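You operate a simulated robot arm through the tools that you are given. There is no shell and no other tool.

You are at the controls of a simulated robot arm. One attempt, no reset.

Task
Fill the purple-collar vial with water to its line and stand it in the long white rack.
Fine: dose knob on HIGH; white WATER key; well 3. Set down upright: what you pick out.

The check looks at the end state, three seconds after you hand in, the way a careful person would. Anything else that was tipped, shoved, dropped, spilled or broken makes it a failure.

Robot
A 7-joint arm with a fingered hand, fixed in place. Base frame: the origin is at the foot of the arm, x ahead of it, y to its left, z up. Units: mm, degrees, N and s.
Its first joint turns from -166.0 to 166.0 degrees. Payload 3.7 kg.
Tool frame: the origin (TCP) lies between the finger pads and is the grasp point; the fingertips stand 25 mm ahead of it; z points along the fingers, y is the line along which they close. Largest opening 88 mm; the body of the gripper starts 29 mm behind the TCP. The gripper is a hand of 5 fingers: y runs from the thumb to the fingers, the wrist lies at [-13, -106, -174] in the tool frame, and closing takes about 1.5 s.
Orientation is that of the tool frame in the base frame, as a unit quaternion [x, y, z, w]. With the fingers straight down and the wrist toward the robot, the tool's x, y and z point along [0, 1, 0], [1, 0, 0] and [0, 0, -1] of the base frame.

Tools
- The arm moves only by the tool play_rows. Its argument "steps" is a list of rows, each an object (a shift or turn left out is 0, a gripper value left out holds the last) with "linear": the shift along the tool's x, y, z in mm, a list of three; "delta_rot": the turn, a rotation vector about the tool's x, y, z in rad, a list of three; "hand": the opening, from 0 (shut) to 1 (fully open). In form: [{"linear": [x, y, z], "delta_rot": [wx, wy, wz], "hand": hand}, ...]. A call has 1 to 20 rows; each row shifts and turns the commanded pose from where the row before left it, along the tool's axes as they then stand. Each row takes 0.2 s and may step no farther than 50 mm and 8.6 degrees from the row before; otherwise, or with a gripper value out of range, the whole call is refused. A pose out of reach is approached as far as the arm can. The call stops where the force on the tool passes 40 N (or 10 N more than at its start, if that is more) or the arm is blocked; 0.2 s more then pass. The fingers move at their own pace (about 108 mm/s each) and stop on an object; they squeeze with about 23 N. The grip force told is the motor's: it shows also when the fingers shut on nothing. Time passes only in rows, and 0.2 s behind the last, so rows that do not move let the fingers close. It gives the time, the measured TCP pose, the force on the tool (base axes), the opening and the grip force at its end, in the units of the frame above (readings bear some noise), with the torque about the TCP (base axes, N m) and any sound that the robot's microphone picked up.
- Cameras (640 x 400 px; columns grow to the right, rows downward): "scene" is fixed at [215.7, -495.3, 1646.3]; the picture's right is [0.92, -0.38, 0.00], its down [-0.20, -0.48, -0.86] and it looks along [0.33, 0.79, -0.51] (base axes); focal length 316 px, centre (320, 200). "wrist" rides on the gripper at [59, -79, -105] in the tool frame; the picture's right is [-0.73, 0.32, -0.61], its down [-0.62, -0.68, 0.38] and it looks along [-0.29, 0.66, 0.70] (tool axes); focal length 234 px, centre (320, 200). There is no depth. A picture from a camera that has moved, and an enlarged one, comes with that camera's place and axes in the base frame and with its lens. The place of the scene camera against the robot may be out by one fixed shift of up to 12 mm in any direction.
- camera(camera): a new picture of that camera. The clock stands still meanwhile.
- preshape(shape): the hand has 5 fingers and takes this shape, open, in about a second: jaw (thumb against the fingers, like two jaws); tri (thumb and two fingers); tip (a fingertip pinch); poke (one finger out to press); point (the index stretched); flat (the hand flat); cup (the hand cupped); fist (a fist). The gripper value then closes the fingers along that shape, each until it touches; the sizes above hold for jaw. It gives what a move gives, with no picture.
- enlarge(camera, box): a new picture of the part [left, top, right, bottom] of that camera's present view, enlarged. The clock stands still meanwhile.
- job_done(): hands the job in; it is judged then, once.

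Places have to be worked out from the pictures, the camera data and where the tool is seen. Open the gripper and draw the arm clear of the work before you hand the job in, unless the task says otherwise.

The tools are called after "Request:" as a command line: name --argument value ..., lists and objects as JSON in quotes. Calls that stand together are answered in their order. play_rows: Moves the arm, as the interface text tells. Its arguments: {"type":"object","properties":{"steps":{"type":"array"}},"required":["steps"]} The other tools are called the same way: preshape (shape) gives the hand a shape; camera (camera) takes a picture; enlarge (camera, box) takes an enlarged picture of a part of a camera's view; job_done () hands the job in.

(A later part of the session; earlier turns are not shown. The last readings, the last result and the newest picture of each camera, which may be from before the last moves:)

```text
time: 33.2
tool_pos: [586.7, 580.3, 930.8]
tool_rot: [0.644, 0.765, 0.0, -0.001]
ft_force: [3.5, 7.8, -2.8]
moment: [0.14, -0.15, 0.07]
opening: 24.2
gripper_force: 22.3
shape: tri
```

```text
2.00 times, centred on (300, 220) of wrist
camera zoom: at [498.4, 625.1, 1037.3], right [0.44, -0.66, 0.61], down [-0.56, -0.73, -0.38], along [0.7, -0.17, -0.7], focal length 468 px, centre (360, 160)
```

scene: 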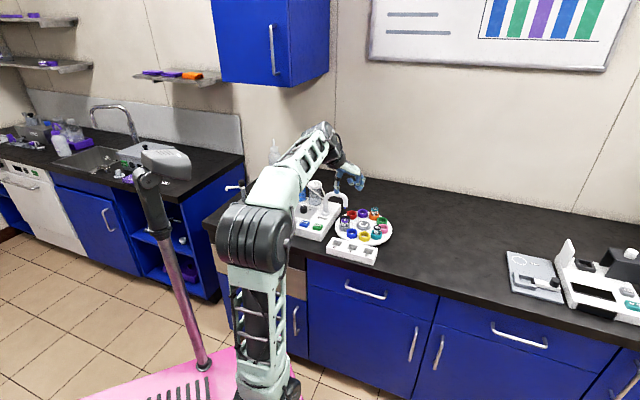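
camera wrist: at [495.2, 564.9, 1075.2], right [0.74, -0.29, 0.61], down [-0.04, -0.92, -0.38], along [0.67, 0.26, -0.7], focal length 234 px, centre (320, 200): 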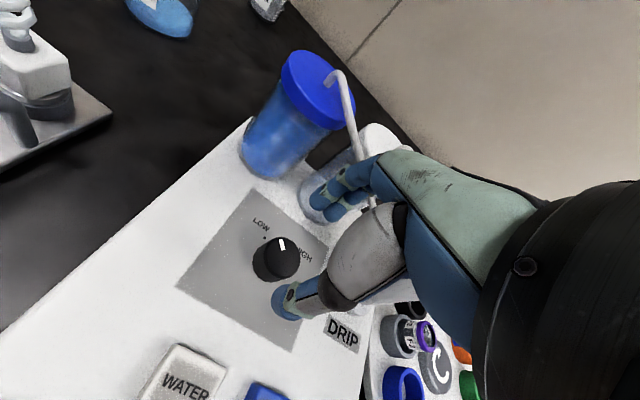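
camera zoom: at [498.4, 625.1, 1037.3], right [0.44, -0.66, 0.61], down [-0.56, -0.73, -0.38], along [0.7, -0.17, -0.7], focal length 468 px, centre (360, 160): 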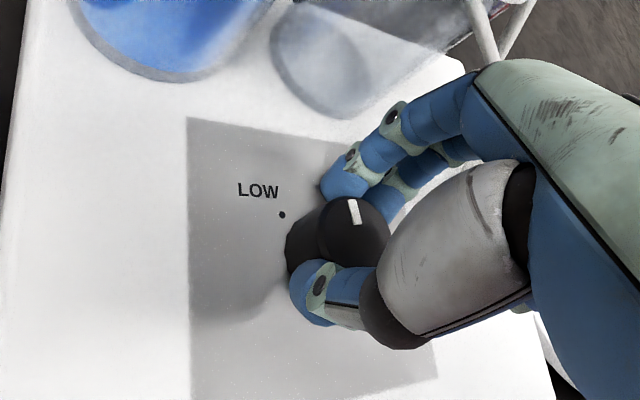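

Turned 35° so far, knob following (pointer now near 48°). I check the surroundings in the full wrist picture before turning further.

Request:
camera --camera "wrist"

Request:
enlarge --camera "scene" --box '[260, 150, 350, 220]'

```text
taken
camera wrist: at [498.4, 625.1, 1037.3], right [0.44, -0.66, 0.61], down [-0.56, -0.73, -0.38], along [0.7, -0.17, -0.7], focal length 234 px, centre (320, 200)
```

wrist: 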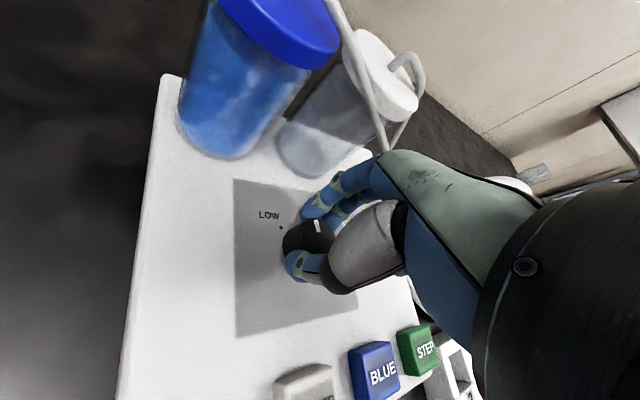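

```text
5.71 times, centred on (305, 185) of scene
camera zoom: at [215.7, -495.3, 1646.3], right [0.92, -0.38, 0.0], down [-0.2, -0.48, -0.86], along [0.33, 0.79, -0.51], focal length 1804 px, centre (406, 286)
```

zoom: 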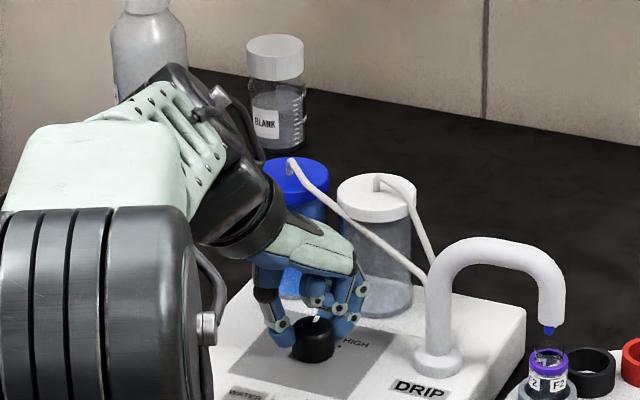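

The hand is clear of the bottles and hoses. I turn 15° more and check again.

Request:
play_rows --steps '[{"delta_rot": [0, 0, 0.0873]}, {"delta_rot": [0, 0, 0.0873]}, {"delta_rot": [0, 0, 0.0873]}, {}]'

Request:
camera --camera "wrist"

Request:
enlarge --camera "scene" --box '[280, 165, 340, 215]'

```text
time: 34.2
tool_pos: [587.2, 579.2, 931.0]
tool_rot: [0.738, 0.675, -0.001, 0.0]
ft_force: [8.0, 9.6, 0.8]
moment: [0.17, -0.21, 0.06]
opening: 24.3
gripper_force: 23.0
shape: tri
```

```text
taken
camera wrist: at [513.2, 646.3, 1037.2], right [0.26, -0.75, 0.61], down [-0.73, -0.56, -0.38], along [0.63, -0.35, -0.7], focal length 234 px, centre (320, 200)
```

wrist: 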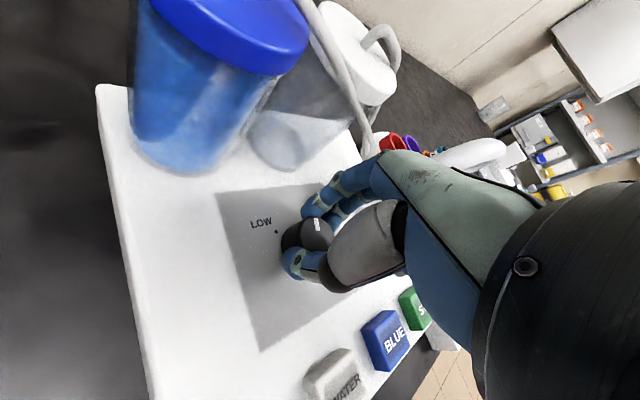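

```text
8.00 times, centred on (310, 190) of scene
camera zoom: at [215.7, -495.3, 1646.3], right [0.92, -0.38, 0.0], down [-0.2, -0.48, -0.86], along [0.33, 0.79, -0.51], focal length 2525 px, centre (400, 280)
```

zoom: 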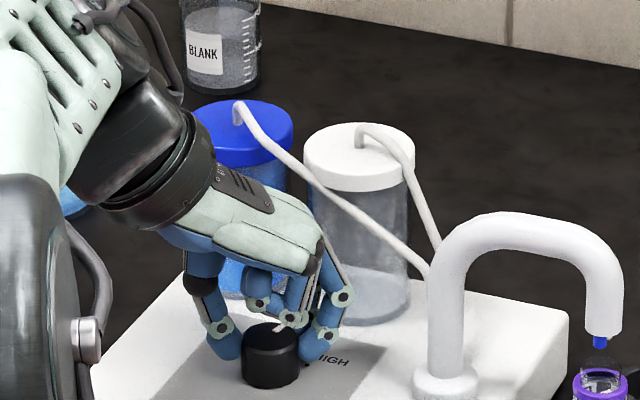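

Turned 50° in all; turning on would bring the index knuckle under the hose, so I ratchet: open just enough at the same height and look.

Request:
play_rows --steps '[{"hand": 0.58}, {}, {}, {}]'

Request:
enlarge --camera "wrist" --box '[200, 120, 400, 320]'

Request:
enlarge --camera "scene" --box '[280, 165, 340, 215]'

```text
time: 35.2
tool_pos: [586.8, 580.7, 931.7]
tool_rot: [0.737, 0.676, 0.0, 0.001]
ft_force: [-0.6, -0.3, 0.4]
moment: [-0.03, 0.02, -0.04]
opening: 50.7
gripper_force: 0.0
shape: tri
```

```text
2.00 times, centred on (300, 220) of wrist
camera zoom: at [512.5, 646.0, 1037.1], right [0.26, -0.75, 0.61], down [-0.73, -0.56, -0.38], along [0.63, -0.35, -0.7], focal length 468 px, centre (360, 160)
```

zoom: 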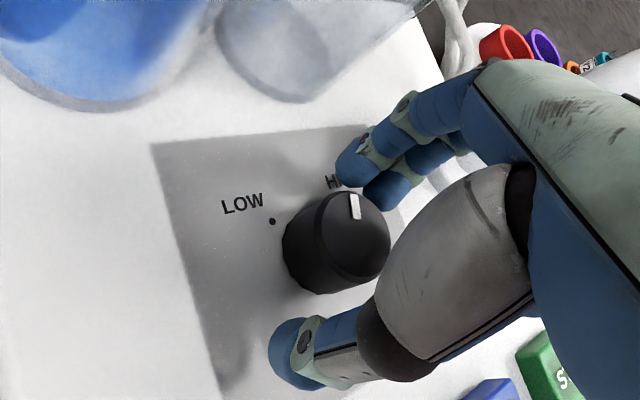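

```text
8.00 times, centred on (310, 190) of scene
camera zoom: at [215.7, -495.3, 1646.3], right [0.92, -0.38, 0.0], down [-0.2, -0.48, -0.86], along [0.33, 0.79, -0.51], focal length 2525 px, centre (400, 280)
```

zoom: 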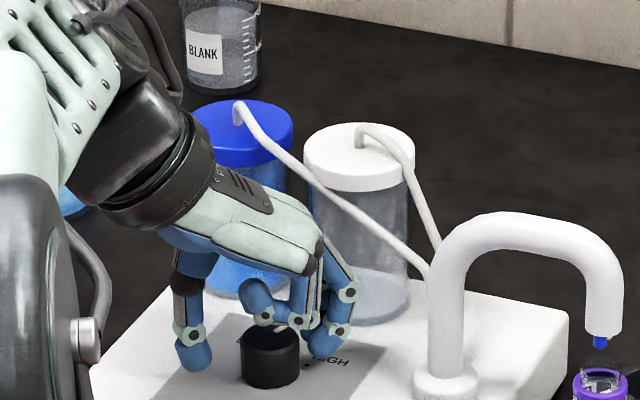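

The knob stays where it was turned. I swing the open hand back 50° around it and look before gripping again.

Request:
play_rows --steps '[{"delta_rot": [0, 0, -0.109]}, {"delta_rot": [0, 0, -0.109]}, {"delta_rot": [0, 0, -0.109]}, {"delta_rot": [0, 0, -0.109]}, {"delta_rot": [0, 0, -0.109]}, {"delta_rot": [0, 0, -0.109]}, {"delta_rot": [0, 0, -0.109]}, {"delta_rot": [0, 0, -0.109]}, {}]'

Request:
enlarge --camera "wrist" --box '[200, 120, 400, 320]'

```text
time: 37.2
tool_pos: [586.8, 581.2, 930.9]
tool_rot: [0.382, 0.924, 0.0, 0.0]
ft_force: [-0.7, -0.4, -0.7]
moment: [-0.02, -0.01, -0.01]
opening: 50.5
gripper_force: 0.1
shape: tri
```

```text
2.00 times, centred on (300, 220) of wrist
camera zoom: at [488.5, 566.7, 1037.5], right [0.74, -0.28, 0.61], down [-0.04, -0.92, -0.38], along [0.67, 0.26, -0.7], focal length 468 px, centre (360, 160)
```

zoom: 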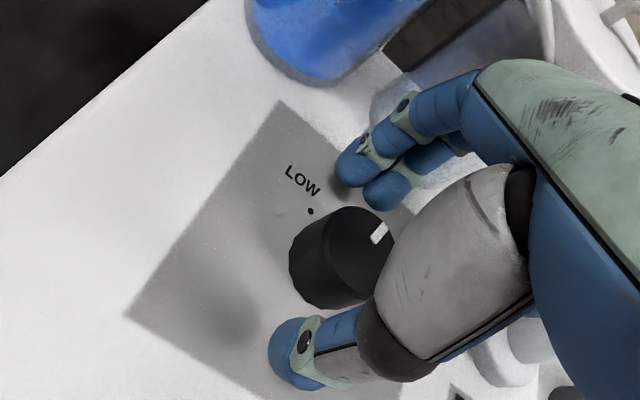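

The knob mark now points midway. I centre slightly, regrip and turn a further 40°.

Request:
play_rows --steps '[{"linear": [-2.4, -1.4, 0]}, {}, {"hand": 0.1}, {}, {}, {}, {}, {"delta_rot": [0, 0, 0.0873]}, {"delta_rot": [0, 0, 0.0873]}, {"delta_rot": [0, 0, 0.0873]}, {"delta_rot": [0, 0, 0.0873]}, {"delta_rot": [0, 0, 0.0873]}, {"delta_rot": [0, 0, 0.0873]}, {"delta_rot": [0, 0, 0.0873]}, {}]'

Request:
enlarge --camera "wrist" --box '[200, 120, 400, 320]'

Request:
enlarge --camera "scene" --box '[280, 165, 340, 215]'

```text
time: 40.4
tool_pos: [586.4, 579.7, 931.8]
tool_rot: [0.643, 0.766, 0.0, 0.001]
ft_force: [2.4, 17.4, -4.3]
moment: [0.35, -0.15, 0.29]
opening: 24.1
gripper_force: 22.9
shape: tri
```

```text
2.00 times, centred on (300, 220) of wrist
camera zoom: at [498.0, 623.5, 1037.2], right [0.44, -0.66, 0.61], down [-0.56, -0.73, -0.38], along [0.7, -0.17, -0.7], focal length 468 px, centre (360, 160)
```

zoom: 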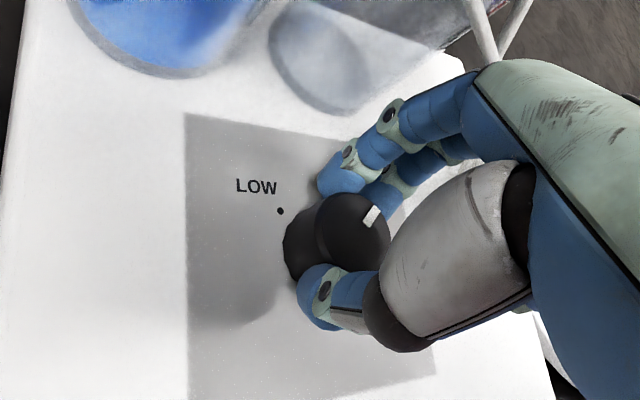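

```text
8.00 times, centred on (310, 190) of scene
camera zoom: at [215.7, -495.3, 1646.3], right [0.92, -0.38, 0.0], down [-0.2, -0.48, -0.86], along [0.33, 0.79, -0.51], focal length 2525 px, centre (400, 280)
```

zoom: 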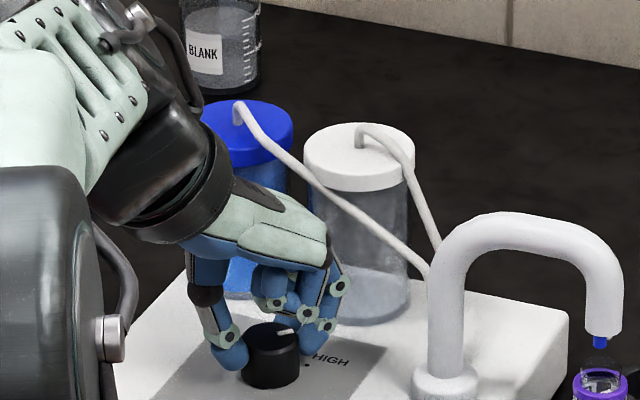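

The turning torque rose to 0.29 N m and the mark lagged slightly in the hand: the knob seems at its end stop. I open and look at the mark.

Request:
play_rows --steps '[{"hand": 0.58}, {}, {}, {}]'

Request:
enlarge --camera "wrist" --box '[200, 120, 400, 320]'

Request:
enlarge --camera "scene" --box '[280, 185, 320, 215]'

```text
time: 41.4
tool_pos: [587.8, 577.2, 931.4]
tool_rot: [0.643, 0.766, 0.001, 0.0]
ft_force: [-0.8, 0.1, -0.2]
moment: [-0.03, 0.0, -0.02]
opening: 50.8
gripper_force: 0.0
shape: tri
```

```text
2.00 times, centred on (300, 220) of wrist
camera zoom: at [498.4, 622.3, 1037.6], right [0.44, -0.66, 0.61], down [-0.56, -0.73, -0.38], along [0.7, -0.17, -0.7], focal length 468 px, centre (360, 160)
```

zoom: 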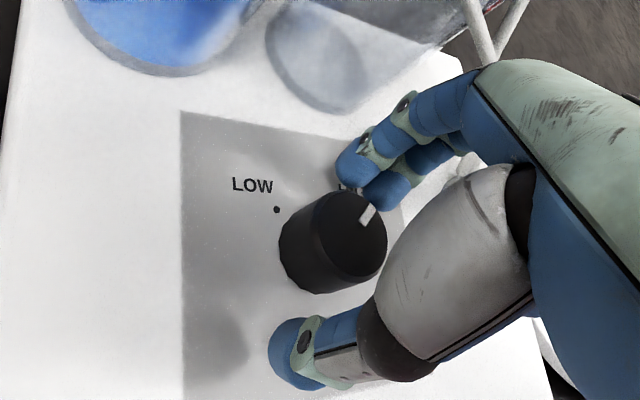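

```text
13.33 times, centred on (300, 200) of scene
camera zoom: at [215.7, -495.3, 1646.3], right [0.92, -0.38, 0.0], down [-0.2, -0.48, -0.86], along [0.33, 0.79, -0.51], focal length 4208 px, centre (587, 200)
```

zoom: 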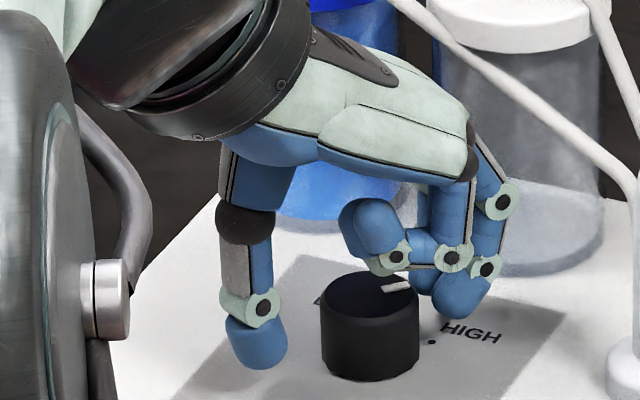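

The mark now points at HIGH (base angle about 0°). I swing the open hand back to 45° yaw, lift off and back toward the robot, then look at the knob from above.

Request:
play_rows --steps '[{"delta_rot": [0, 0, -0.1018]}, {"delta_rot": [0, 0, -0.1018]}, {"delta_rot": [0, 0, -0.1018]}, {"delta_rot": [0, 0, -0.1018]}, {"delta_rot": [0, 0, -0.1018]}, {"delta_rot": [0, 0, -0.1018]}, {}, {"linear": [0, 0, -8]}, {"linear": [0, 0, -10]}, {"linear": [0, -4, -8]}, {"linear": [0, -20, -10]}, {"linear": [0, -20, -25]}, {"linear": [0, -20, -30]}, {"linear": [0, -10, -30]}, {}]'

Request:
camera --camera "wrist"

Request:
enlarge --camera "wrist" --box '[200, 150, 320, 250]'

```text
time: 44.6
tool_pos: [533.9, 525.0, 1051.7]
tool_rot: [0.382, 0.924, 0.0, 0.0]
ft_force: [0.3, 0.2, 0.5]
moment: [-0.02, -0.01, 0.0]
opening: 50.5
gripper_force: 0.1
shape: tri
```

```text
taken
camera wrist: at [436.5, 511.7, 1157.8], right [0.74, -0.28, 0.61], down [-0.04, -0.92, -0.38], along [0.67, 0.26, -0.7], focal length 234 px, centre (320, 200)
```

wrist: 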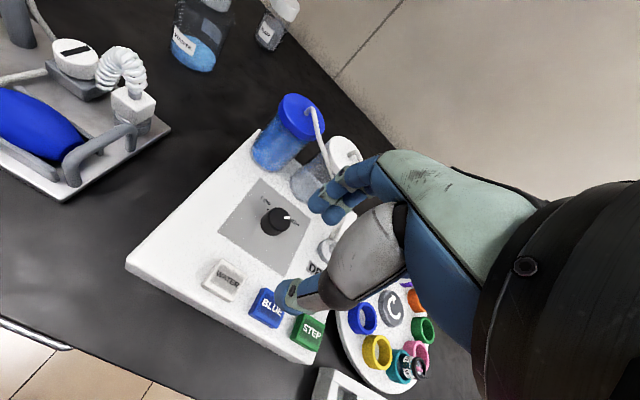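

```text
4.00 times, centred on (260, 200) of wrist
camera zoom: at [436.5, 511.7, 1157.8], right [0.74, -0.28, 0.61], down [-0.04, -0.92, -0.38], along [0.67, 0.26, -0.7], focal length 937 px, centre (560, 200)
```

zoom: 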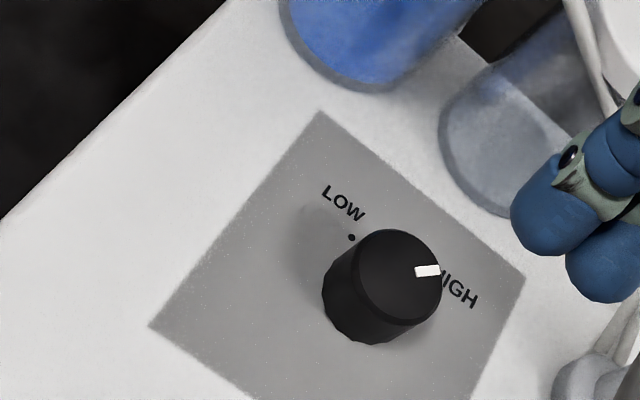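

The mark points to HIGH at base angle ~0°, i.e. 90° from LOW. Before pressing WATER I check the vial under the nozzle and its fill line with the scene camera.

Request:
enlarge --camera "scene" --box '[325, 195, 365, 230]'

Request:
enlarge --camera "scene" --box '[320, 190, 400, 250]'

```text
11.43 times, centred on (345, 212) of scene
camera zoom: at [215.7, -495.3, 1646.3], right [0.92, -0.38, 0.0], down [-0.2, -0.48, -0.86], along [0.33, 0.79, -0.51], focal length 3607 px, centre (34, 57)
```

zoom: 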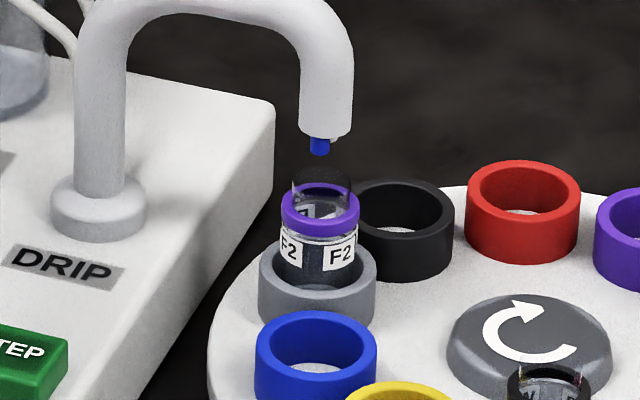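

```text
6.67 times, centred on (360, 220) of scene
camera zoom: at [215.7, -495.3, 1646.3], right [0.92, -0.38, 0.0], down [-0.2, -0.48, -0.86], along [0.33, 0.79, -0.51], focal length 2104 px, centre (53, 67)
```

zoom: 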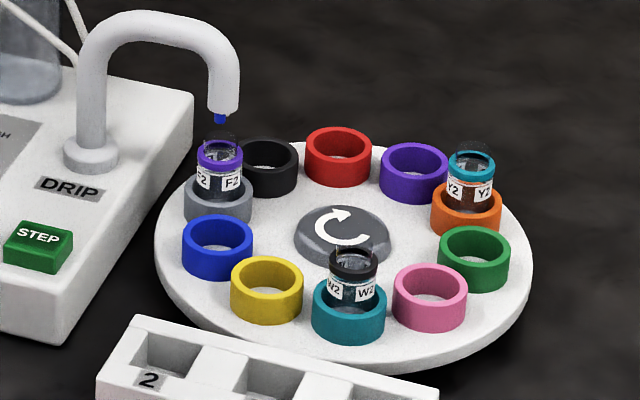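

I zoom on the other vials and on F2 for the look of the fill line.

Request:
enlarge --camera "scene" --box '[353, 218, 373, 234]'

Request:
enlarge --camera "scene" --box '[335, 205, 357, 222]'

Request:
enlarge --camera "scene" --box '[370, 205, 390, 222]'

```text
16.00 times, centred on (363, 226) of scene
camera zoom: at [215.7, -495.3, 1646.3], right [0.92, -0.38, 0.0], down [-0.2, -0.48, -0.86], along [0.33, 0.79, -0.51], focal length 5050 px, centre (-368, -216)
```

zoom: 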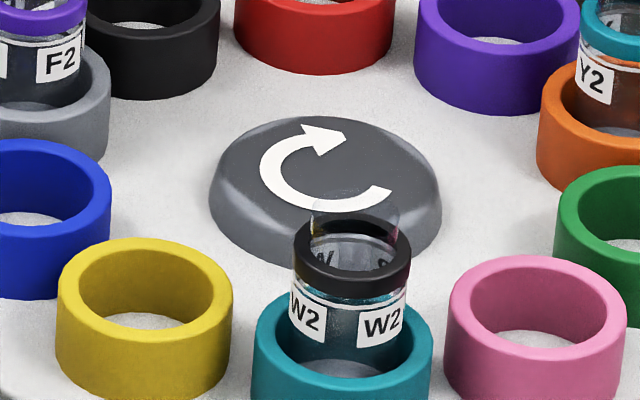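

```text
16.00 times, centred on (346, 214) of scene
camera zoom: at [215.7, -495.3, 1646.3], right [0.92, -0.38, 0.0], down [-0.2, -0.48, -0.86], along [0.33, 0.79, -0.51], focal length 5050 px, centre (-96, -16)
```

zoom: 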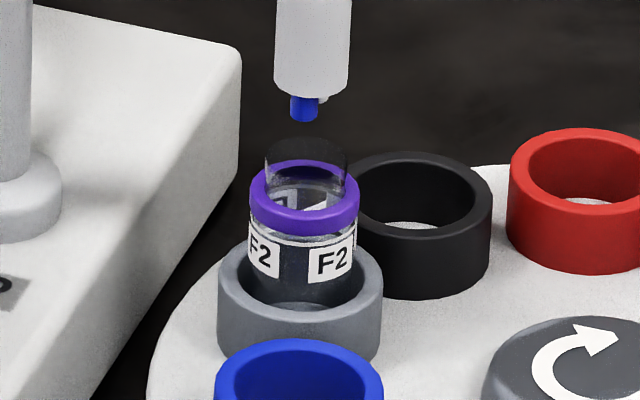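

```text
16.00 times, centred on (380, 214) of scene
camera zoom: at [215.7, -495.3, 1646.3], right [0.92, -0.38, 0.0], down [-0.2, -0.48, -0.86], along [0.33, 0.79, -0.51], focal length 5050 px, centre (-640, -16)
```

zoom: 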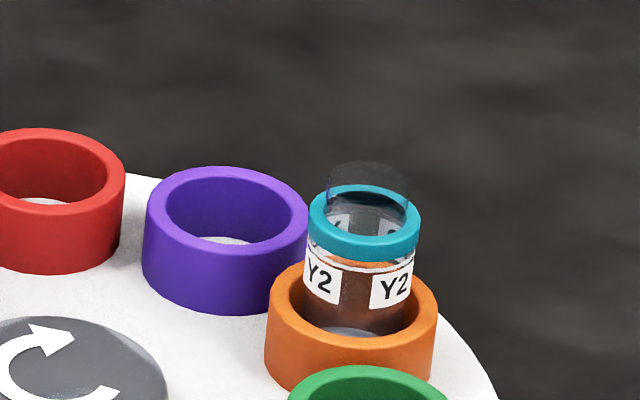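

A white ring line shows just below the collar at the top of the labels: that is the fill line. Vial F2's mouth lies under the nozzle. I take the poke shape and hover over WATER (about 520,528).

Request:
preshape --shape "poke"

Request:
play_rows --steps '[{"linear": [7, -10, 15]}, {"linear": [0, 0, 25]}, {"linear": [0, 0, 25]}, {"linear": [0, 0, 25]}, {}, {}]'

Request:
enlarge --camera "wrist" --box '[220, 160, 380, 300]'

Request:
enlarge --camera "scene" --box '[260, 170, 350, 240]'

```text
time: 45.5
tool_pos: [534.8, 525.6, 1052.9]
tool_rot: [0.383, 0.924, 0.0, 0.0]
ft_force: [0.3, 0.4, 0.3]
moment: [0.01, -0.01, 0.0]
opening: 0.0
gripper_force: 0.1
shape: poke
```

```text
time: 46.9
tool_pos: [523.5, 521.5, 962.3]
tool_rot: [0.383, 0.924, 0.0, 0.0]
ft_force: [-0.6, -0.2, -0.5]
moment: [-0.02, -0.02, 0.02]
opening: 0.0
gripper_force: 0.0
shape: poke
```

```text
2.86 times, centred on (300, 230) of wrist
camera zoom: at [425.1, 508.4, 1066.8], right [0.74, -0.29, 0.61], down [-0.04, -0.92, -0.38], along [0.67, 0.26, -0.7], focal length 669 px, centre (377, 114)
```

zoom: 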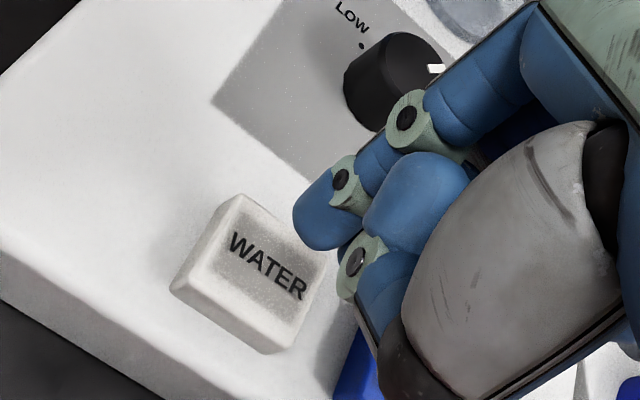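

```text
5.71 times, centred on (305, 205) of scene
camera zoom: at [215.7, -495.3, 1646.3], right [0.92, -0.38, 0.0], down [-0.2, -0.48, -0.86], along [0.33, 0.79, -0.51], focal length 1804 px, centre (406, 171)
```

zoom: 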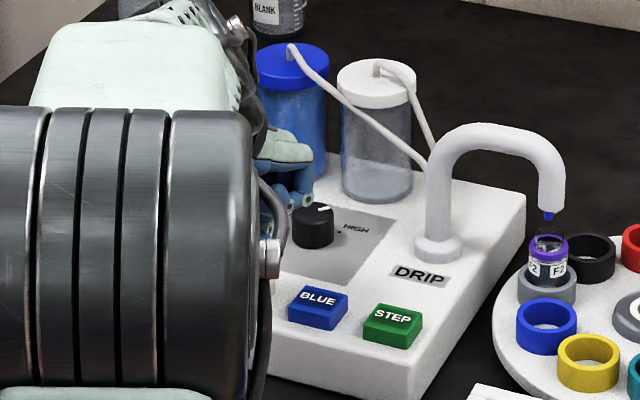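

The WATER key centre is at about (+1,+3.7) from the tool axis while the fingertip is near (+5,+2), so I shift (-4.4,+1.5), lower to just above, and look.

Request:
play_rows --steps '[{"linear": [-4.4, 1.5, 0]}, {"linear": [0, 0, 12]}, {"linear": [0, 0, 8]}, {"linear": [0, 0, 5]}, {}]'

Request:
enlarge --camera "wrist" --box '[220, 160, 380, 300]'

```text
time: 48.1
tool_pos: [526.4, 521.6, 937.1]
tool_rot: [0.382, 0.924, 0.0, 0.0]
ft_force: [0.3, 0.7, 0.0]
moment: [0.0, -0.01, -0.04]
opening: 0.1
gripper_force: 0.1
shape: poke
```

```text
2.86 times, centred on (300, 230) of wrist
camera zoom: at [428.8, 507.7, 1043.4], right [0.74, -0.29, 0.61], down [-0.04, -0.92, -0.38], along [0.67, 0.26, -0.7], focal length 669 px, centre (377, 114)
```

zoom: 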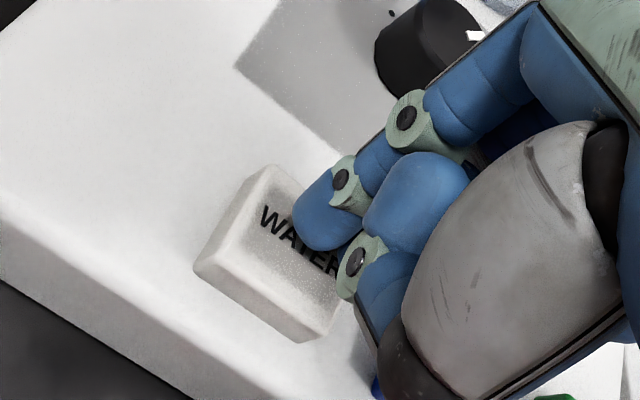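

Compared with the STEP press the finger sits about 5 mm right and 6 mm back on this key, so I shift (+5,-8) in tool axes and look again.

Request:
play_rows --steps '[{"linear": [5, -8, 0]}, {}, {}]'

Request:
enlarge --camera "wrist" --box '[220, 160, 380, 300]'

```text
time: 48.9
tool_pos: [517.8, 518.1, 937.8]
tool_rot: [0.383, 0.924, 0.001, 0.0]
ft_force: [-0.2, 0.1, 0.1]
moment: [-0.01, 0.02, 0.0]
opening: 0.1
gripper_force: 0.0
shape: poke
```

```text
2.86 times, centred on (300, 230) of wrist
camera zoom: at [419.0, 504.9, 1043.4], right [0.74, -0.29, 0.61], down [-0.04, -0.92, -0.38], along [0.67, 0.26, -0.7], focal length 669 px, centre (377, 114)
```

zoom: 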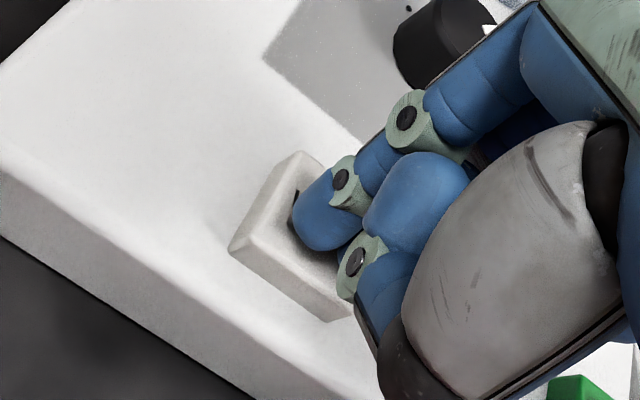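

The finger now stands on the WATER key as it did on STEP. I press to z≈929.5 and come straight up again.

Request:
play_rows --steps '[{"linear": [0, 0, 3]}, {"linear": [0, 0, 2]}, {"linear": [0, 0, 1]}, {"linear": [0, 0, 1]}, {"linear": [0, 0, 1]}, {"linear": [0, 0, 0.5]}, {"linear": [0, 0, -4]}, {"linear": [0, 0, -8]}, {}]'

Request:
enlarge --camera "scene" --box '[325, 190, 365, 230]'

```text
time: 50.9
tool_pos: [517.7, 519.1, 940.9]
tool_rot: [0.382, 0.924, 0.0, 0.0]
ft_force: [0.2, -0.4, -0.6]
moment: [0.01, -0.02, 0.03]
opening: 0.0
gripper_force: 0.1
shape: poke
heard: click
```

```text
10.00 times, centred on (345, 210) of scene
camera zoom: at [215.7, -495.3, 1646.3], right [0.92, -0.38, 0.0], down [-0.2, -0.48, -0.86], along [0.33, 0.79, -0.51], focal length 3156 px, centre (70, 100)
```

zoom: 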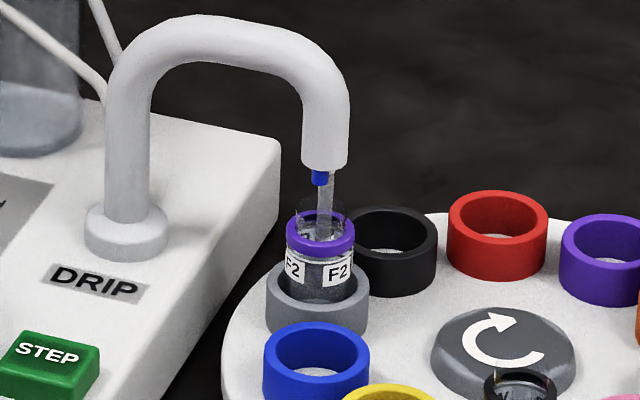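

Click heard and a clear stream runs into the vial's mouth. I wait and watch.

Request:
play_rows --steps '[{}, {}, {}, {}, {}]'

Request:
enlarge --camera "scene" --box '[325, 190, 365, 230]'

Request:
play_rows --steps '[{}, {}, {}, {}, {}]'

Request:
enlarge --camera "scene" --box '[325, 190, 365, 230]'

Request:
enlarge --camera "scene" --box '[335, 205, 357, 222]'

```text
time: 52.1
tool_pos: [518.4, 519.9, 941.1]
tool_rot: [0.382, 0.924, -0.001, 0.0]
ft_force: [0.8, 0.3, 0.1]
moment: [0.02, -0.02, 0.01]
opening: 0.0
gripper_force: 0.0
shape: poke
```

```text
10.00 times, centred on (345, 210) of scene
camera zoom: at [215.7, -495.3, 1646.3], right [0.92, -0.38, 0.0], down [-0.2, -0.48, -0.86], along [0.33, 0.79, -0.51], focal length 3156 px, centre (70, 100)
```

zoom: 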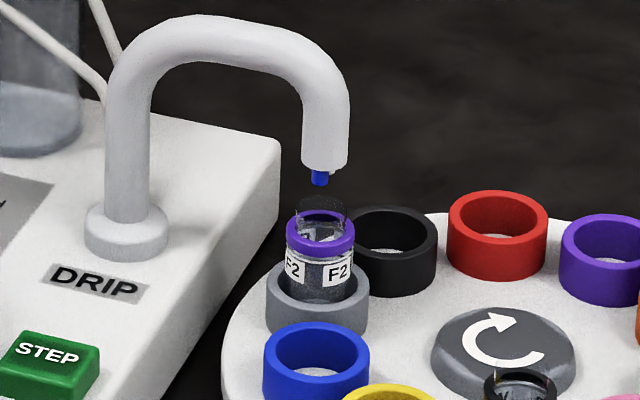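

```text
time: 53.3
tool_pos: [518.1, 519.1, 941.2]
tool_rot: [0.383, 0.924, 0.0, 0.0]
ft_force: [0.5, -0.3, 1.3]
moment: [0.01, -0.01, 0.0]
opening: 0.1
gripper_force: 0.1
shape: poke
```

```text
10.00 times, centred on (345, 210) of scene
camera zoom: at [215.7, -495.3, 1646.3], right [0.92, -0.38, 0.0], down [-0.2, -0.48, -0.86], along [0.33, 0.79, -0.51], focal length 3156 px, centre (70, 100)
```

zoom: 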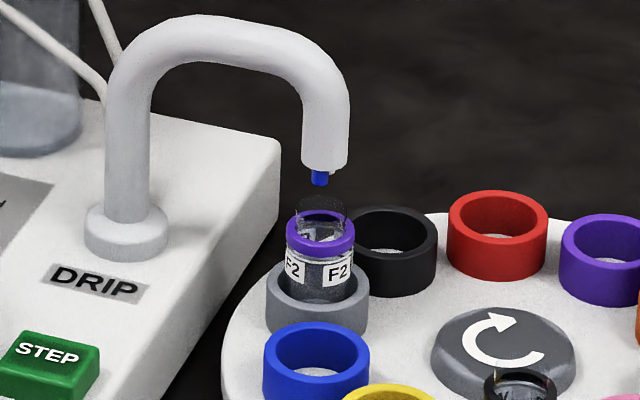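

```text
16.00 times, centred on (346, 214) of scene
camera zoom: at [215.7, -495.3, 1646.3], right [0.92, -0.38, 0.0], down [-0.2, -0.48, -0.86], along [0.33, 0.79, -0.51], focal length 5050 px, centre (-96, -16)
```

zoom: 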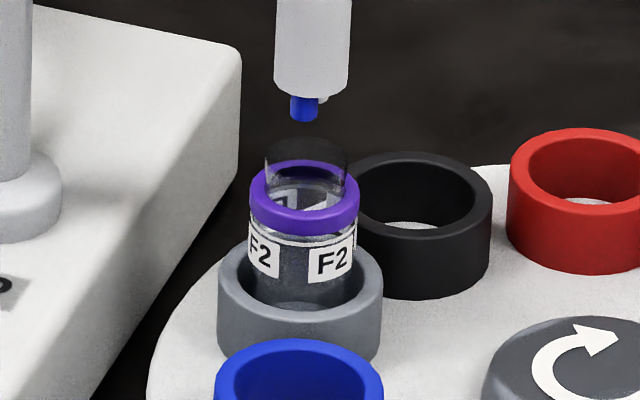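

The stream has stopped. I zoom in as tightly as the scene camera allows on the vial to judge the level against the line.

Request:
enlarge --camera "scene" --box '[340, 208, 350, 216]'

Request:
enlarge --camera "scene" --box '[358, 223, 368, 231]'

Request:
enlarge --camera "scene" --box '[374, 208, 384, 216]'

```text
16.00 times, centred on (345, 212) of scene
camera zoom: at [215.7, -495.3, 1646.3], right [0.92, -0.38, 0.0], down [-0.2, -0.48, -0.86], along [0.33, 0.79, -0.51], focal length 5050 px, centre (-80, 8)
```

zoom: 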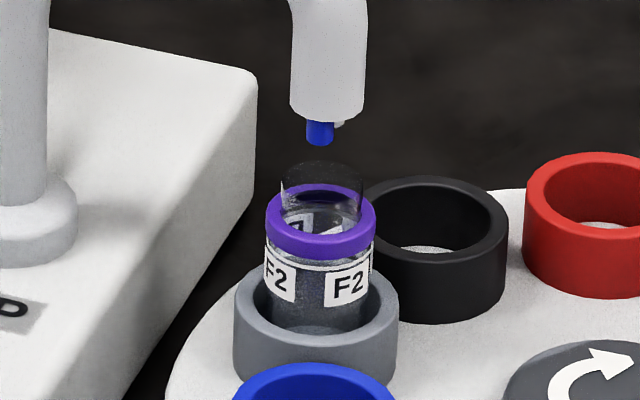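

```text
16.00 times, centred on (363, 227) of scene
camera zoom: at [215.7, -495.3, 1646.3], right [0.92, -0.38, 0.0], down [-0.2, -0.48, -0.86], along [0.33, 0.79, -0.51], focal length 5050 px, centre (-368, -232)
```

zoom: 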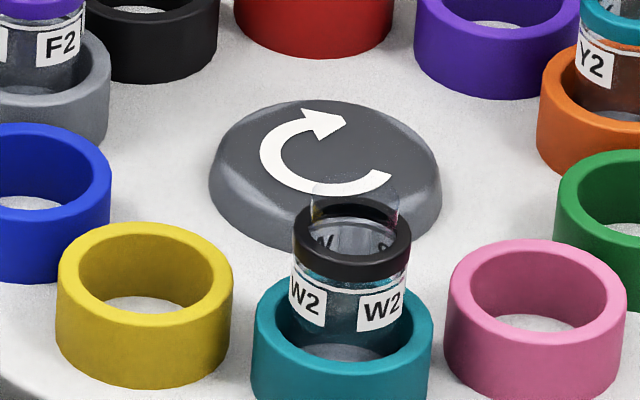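

```text
16.00 times, centred on (379, 212) of scene
camera zoom: at [215.7, -495.3, 1646.3], right [0.92, -0.38, 0.0], down [-0.2, -0.48, -0.86], along [0.33, 0.79, -0.51], focal length 5050 px, centre (-624, 8)
```

zoom: 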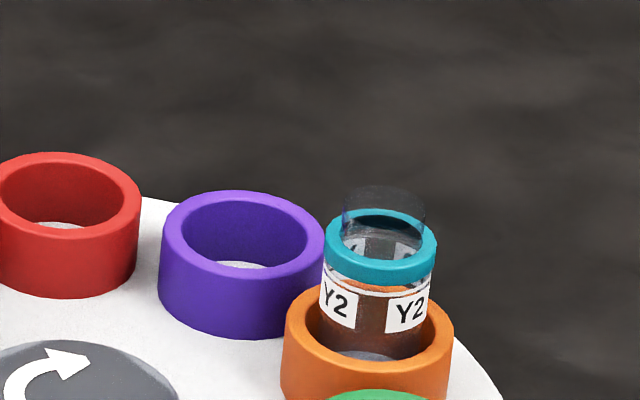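

The zoom cannot settle the level, so I bring the wrist camera nearer: up, aside to (571,292,1005) and yaw 0, from where F2 should show in the upper left of its view.

Request:
play_rows --steps '[{"linear": [0, 0, -30]}, {"linear": [0, 0, -35]}, {"linear": [-33, -20.5, 0]}, {"linear": [-33, -20.5, 0]}, {"linear": [-33, -20.5, 0]}, {"linear": [-33, -20.5, 0]}, {"linear": [-33, -20.5, 0]}, {"linear": [-33, -20.5, 0]}, {"delta_rot": [0, 0, 0.1309]}, {"delta_rot": [0, 0, 0.1309]}, {"delta_rot": [0, 0, 0.1309]}, {"delta_rot": [0, 0, 0.1309]}, {"delta_rot": [0, 0, 0.1309]}, {"delta_rot": [0, 0, 0.1309]}, {}]'

Request:
camera --camera "wrist"

```text
time: 56.5
tool_pos: [570.5, 292.0, 1007.0]
tool_rot: [0.707, 0.707, 0.0, 0.0]
ft_force: [-0.6, 0.4, 0.0]
moment: [-0.01, -0.01, 0.04]
opening: 0.0
gripper_force: 0.0
shape: poke
```

```text
taken
camera wrist: at [491.4, 351.4, 1111.8], right [0.32, -0.73, 0.61], down [-0.68, -0.62, -0.38], along [0.66, -0.29, -0.7], focal length 234 px, centre (320, 200)
```

wrist: 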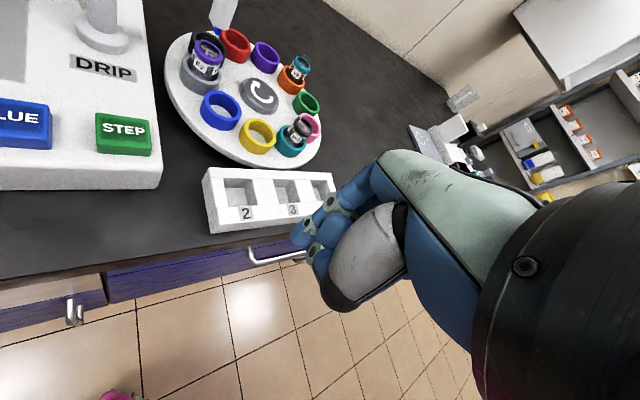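

Request:
enlarge --camera "wrist" --box '[184, 28, 224, 78]'

Request:
enlarge --camera "wrist" --box '[280, 110, 320, 150]'

Request:
enlarge --camera "wrist" --box '[280, 45, 320, 85]'

```text
8.00 times, centred on (204, 53) of wrist
camera zoom: at [491.4, 351.4, 1111.8], right [0.32, -0.73, 0.61], down [-0.68, -0.62, -0.38], along [0.66, -0.29, -0.7], focal length 1873 px, centre (1248, 1376)
```

zoom: 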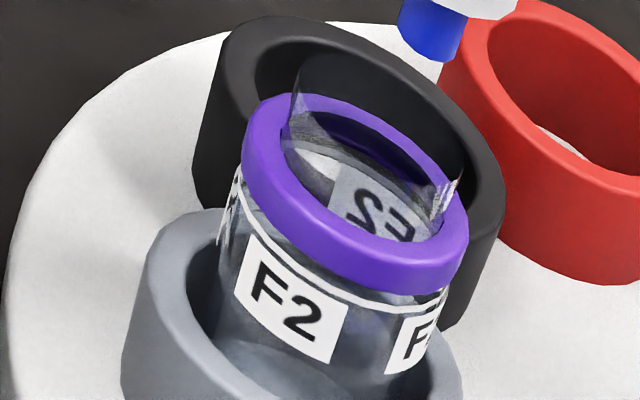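

```text
10.00 times, centred on (300, 130) of wrist
camera zoom: at [491.4, 351.4, 1111.8], right [0.32, -0.73, 0.61], down [-0.68, -0.62, -0.38], along [0.66, -0.29, -0.7], focal length 2342 px, centre (520, 900)
```

zoom: 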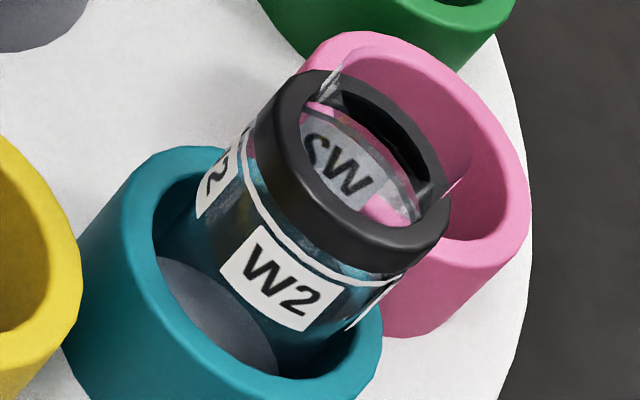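

```text
10.00 times, centred on (300, 65) of wrist
camera zoom: at [491.4, 351.4, 1111.8], right [0.32, -0.73, 0.61], down [-0.68, -0.62, -0.38], along [0.66, -0.29, -0.7], focal length 2342 px, centre (520, 1550)
```

zoom: 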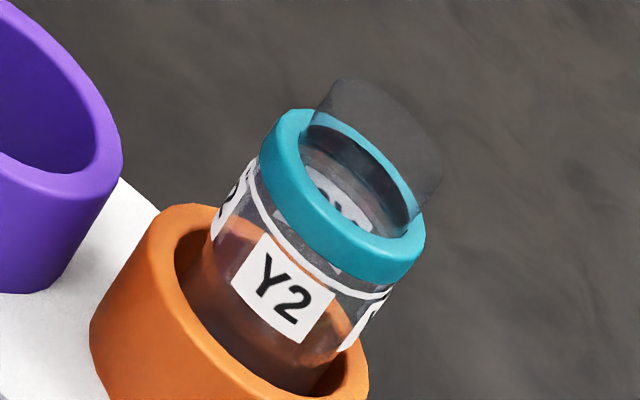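

Here the line shows as a white ring above the labels. I zoom further on F2 to find the water surface.

Request:
enlarge --camera "wrist" --box '[192, 45, 216, 78]'

Request:
enlarge --camera "wrist" --box '[194, 58, 214, 70]'

```text
12.12 times, centred on (204, 62) of wrist
camera zoom: at [491.4, 351.4, 1111.8], right [0.32, -0.73, 0.61], down [-0.68, -0.62, -0.38], along [0.66, -0.29, -0.7], focal length 2838 px, centre (1726, 1879)
```

zoom: 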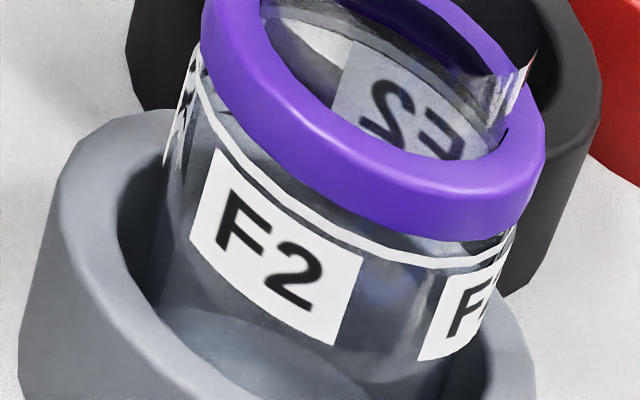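

```text
16.00 times, centred on (204, 64) of wrist
camera zoom: at [491.4, 351.4, 1111.8], right [0.32, -0.73, 0.61], down [-0.68, -0.62, -0.38], along [0.66, -0.29, -0.7], focal length 3747 px, centre (2176, 2376)
```

zoom: 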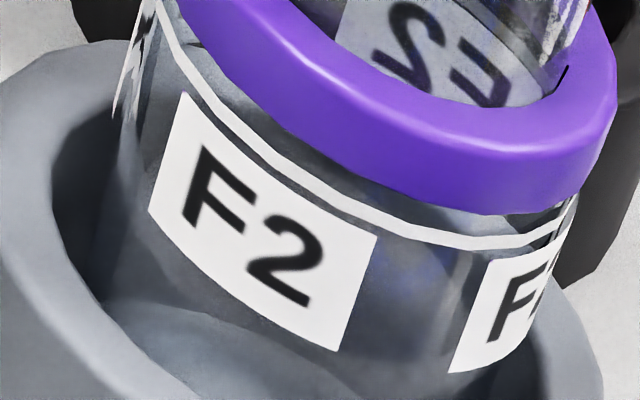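

I want a flatter look at F2. I move to (530,284,943), tip the tool 25° so that the wrist camera looks only about 15° downward at the vial.

Request:
play_rows --steps '[{"linear": [-2.7, -13.3, 21]}, {"linear": [-2.7, -13.3, 21]}, {"linear": [-2.7, -13.3, 21]}, {"delta_rot": [-0.1454, 0, 0]}, {"delta_rot": [-0.1454, 0, 0]}, {"delta_rot": [-0.1454, 0, 0]}, {}, {}]'

Request:
camera --camera "wrist"

```text
time: 58.3
tool_pos: [531.2, 283.4, 943.5]
tool_rot: [0.691, 0.69, 0.153, 0.153]
ft_force: [0.3, -0.9, 0.7]
moment: [0.0, 0.0, -0.03]
opening: 0.3
gripper_force: 0.0
shape: poke
```

```text
taken
camera wrist: at [414.1, 343.4, 1005.9], right [0.04, -0.73, 0.69], down [-0.46, -0.62, -0.64], along [0.89, -0.29, -0.35], focal length 234 px, centre (320, 200)
```

wrist: 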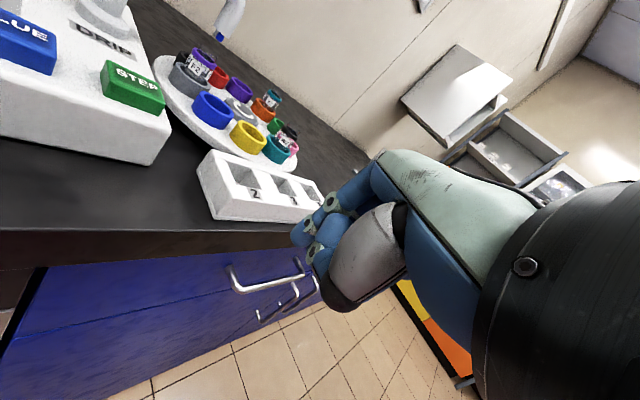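

Request:
enlarge --camera "wrist" --box '[182, 50, 222, 90]'

Request:
enlarge --camera "wrist" --box '[265, 115, 305, 165]'

Request:
enlarge --camera "wrist" --box '[192, 50, 216, 80]'

```text
10.00 times, centred on (202, 70) of wrist
camera zoom: at [414.1, 343.4, 1005.9], right [0.04, -0.73, 0.69], down [-0.46, -0.62, -0.64], along [0.89, -0.29, -0.35], focal length 2342 px, centre (1500, 1500)
```

zoom: 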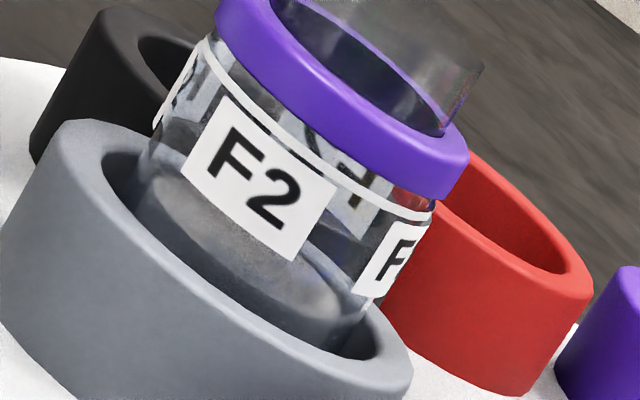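

```text
8.00 times, centred on (285, 140) of wrist
camera zoom: at [414.1, 343.4, 1005.9], right [0.04, -0.73, 0.69], down [-0.46, -0.62, -0.64], along [0.89, -0.29, -0.35], focal length 1873 px, centre (600, 680)
```

zoom: 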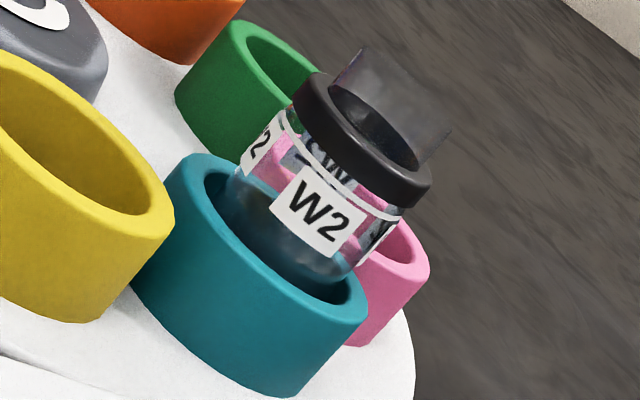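

```text
13.33 times, centred on (204, 65) of wrist
camera zoom: at [414.1, 343.4, 1005.9], right [0.04, -0.73, 0.69], down [-0.46, -0.62, -0.64], along [0.89, -0.29, -0.35], focal length 3122 px, centre (1867, 2000)
```

zoom: 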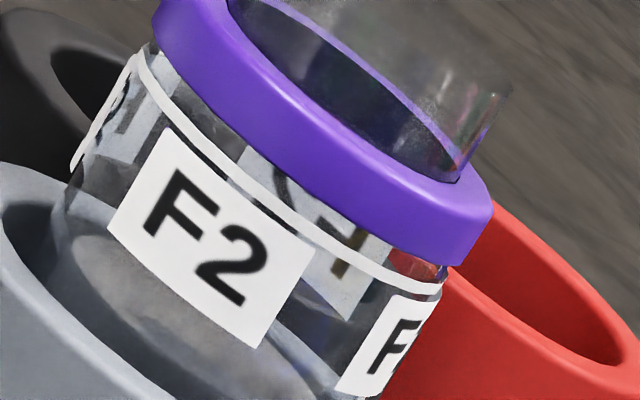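

A paler disc shows low inside F2, which may be the water surface well below the line. I take a nearly level view from lower and farther back to judge the height.

Request:
play_rows --steps '[{"linear": [-8.5, -33.6, 14.1]}, {"linear": [-8.5, -33.6, 14.1]}, {"delta_rot": [-0.1134, 0, 0]}, {"delta_rot": [-0.1134, 0, 0]}, {}, {}]'

Request:
camera --camera "wrist"

```text
time: 59.7
tool_pos: [480.7, 265.8, 890.1]
tool_rot: [0.668, 0.669, 0.231, 0.23]
ft_force: [-0.9, 0.5, -0.1]
moment: [0.01, 0.04, -0.01]
opening: 0.0
gripper_force: 0.0
shape: poke
```

```text
taken
camera wrist: at [353.6, 325.6, 924.2], right [-0.12, -0.73, 0.68], down [-0.3, -0.62, -0.72], along [0.95, -0.29, -0.14], focal length 234 px, centre (320, 200)
```

wrist: 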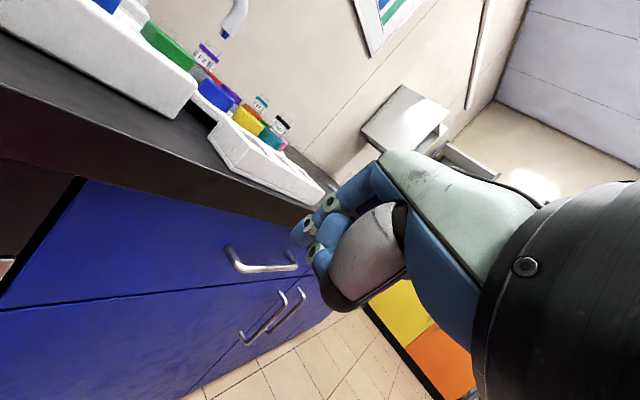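

Request:
enlarge --camera "wrist" --box '[192, 40, 222, 75]'

Request:
enlarge --camera "wrist" --box '[245, 90, 295, 140]'

Request:
enlarge --camera "wrist" --box '[200, 44, 220, 64]'

```text
11.43 times, centred on (207, 58) of wrist
camera zoom: at [353.6, 325.6, 924.2], right [-0.12, -0.73, 0.68], down [-0.3, -0.62, -0.72], along [0.95, -0.29, -0.14], focal length 2676 px, centre (1611, 1829)
```

zoom: 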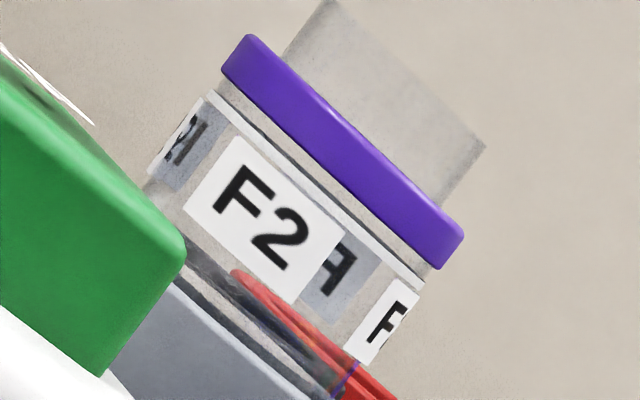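

```text
8.00 times, centred on (270, 115) of wrist
camera zoom: at [353.6, 325.6, 924.2], right [-0.12, -0.73, 0.68], down [-0.3, -0.62, -0.72], along [0.95, -0.29, -0.14], focal length 1873 px, centre (720, 880)
```

zoom: 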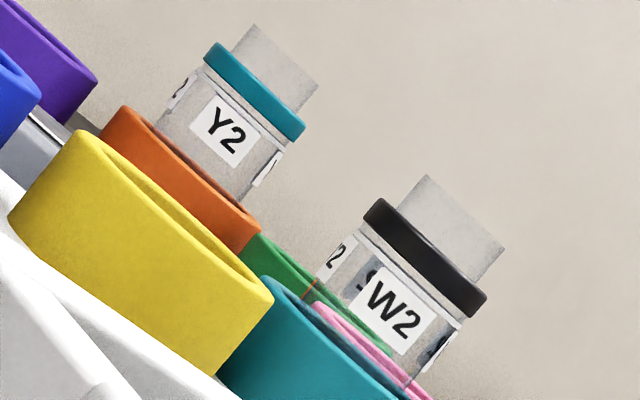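

```text
16.00 times, centred on (210, 54) of wrist
camera zoom: at [353.6, 325.6, 924.2], right [-0.12, -0.73, 0.68], down [-0.3, -0.62, -0.72], along [0.95, -0.29, -0.14], focal length 3747 px, centre (2080, 2536)
```

zoom: 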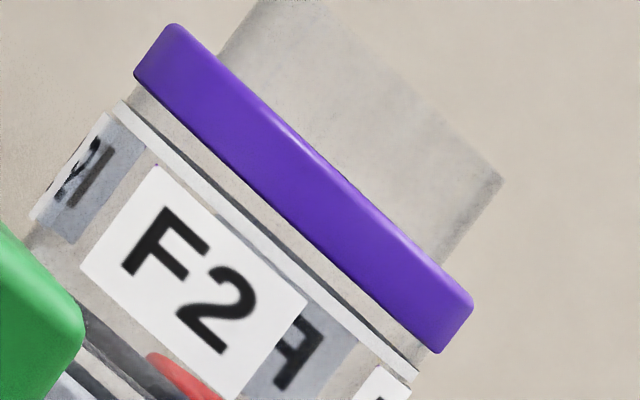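

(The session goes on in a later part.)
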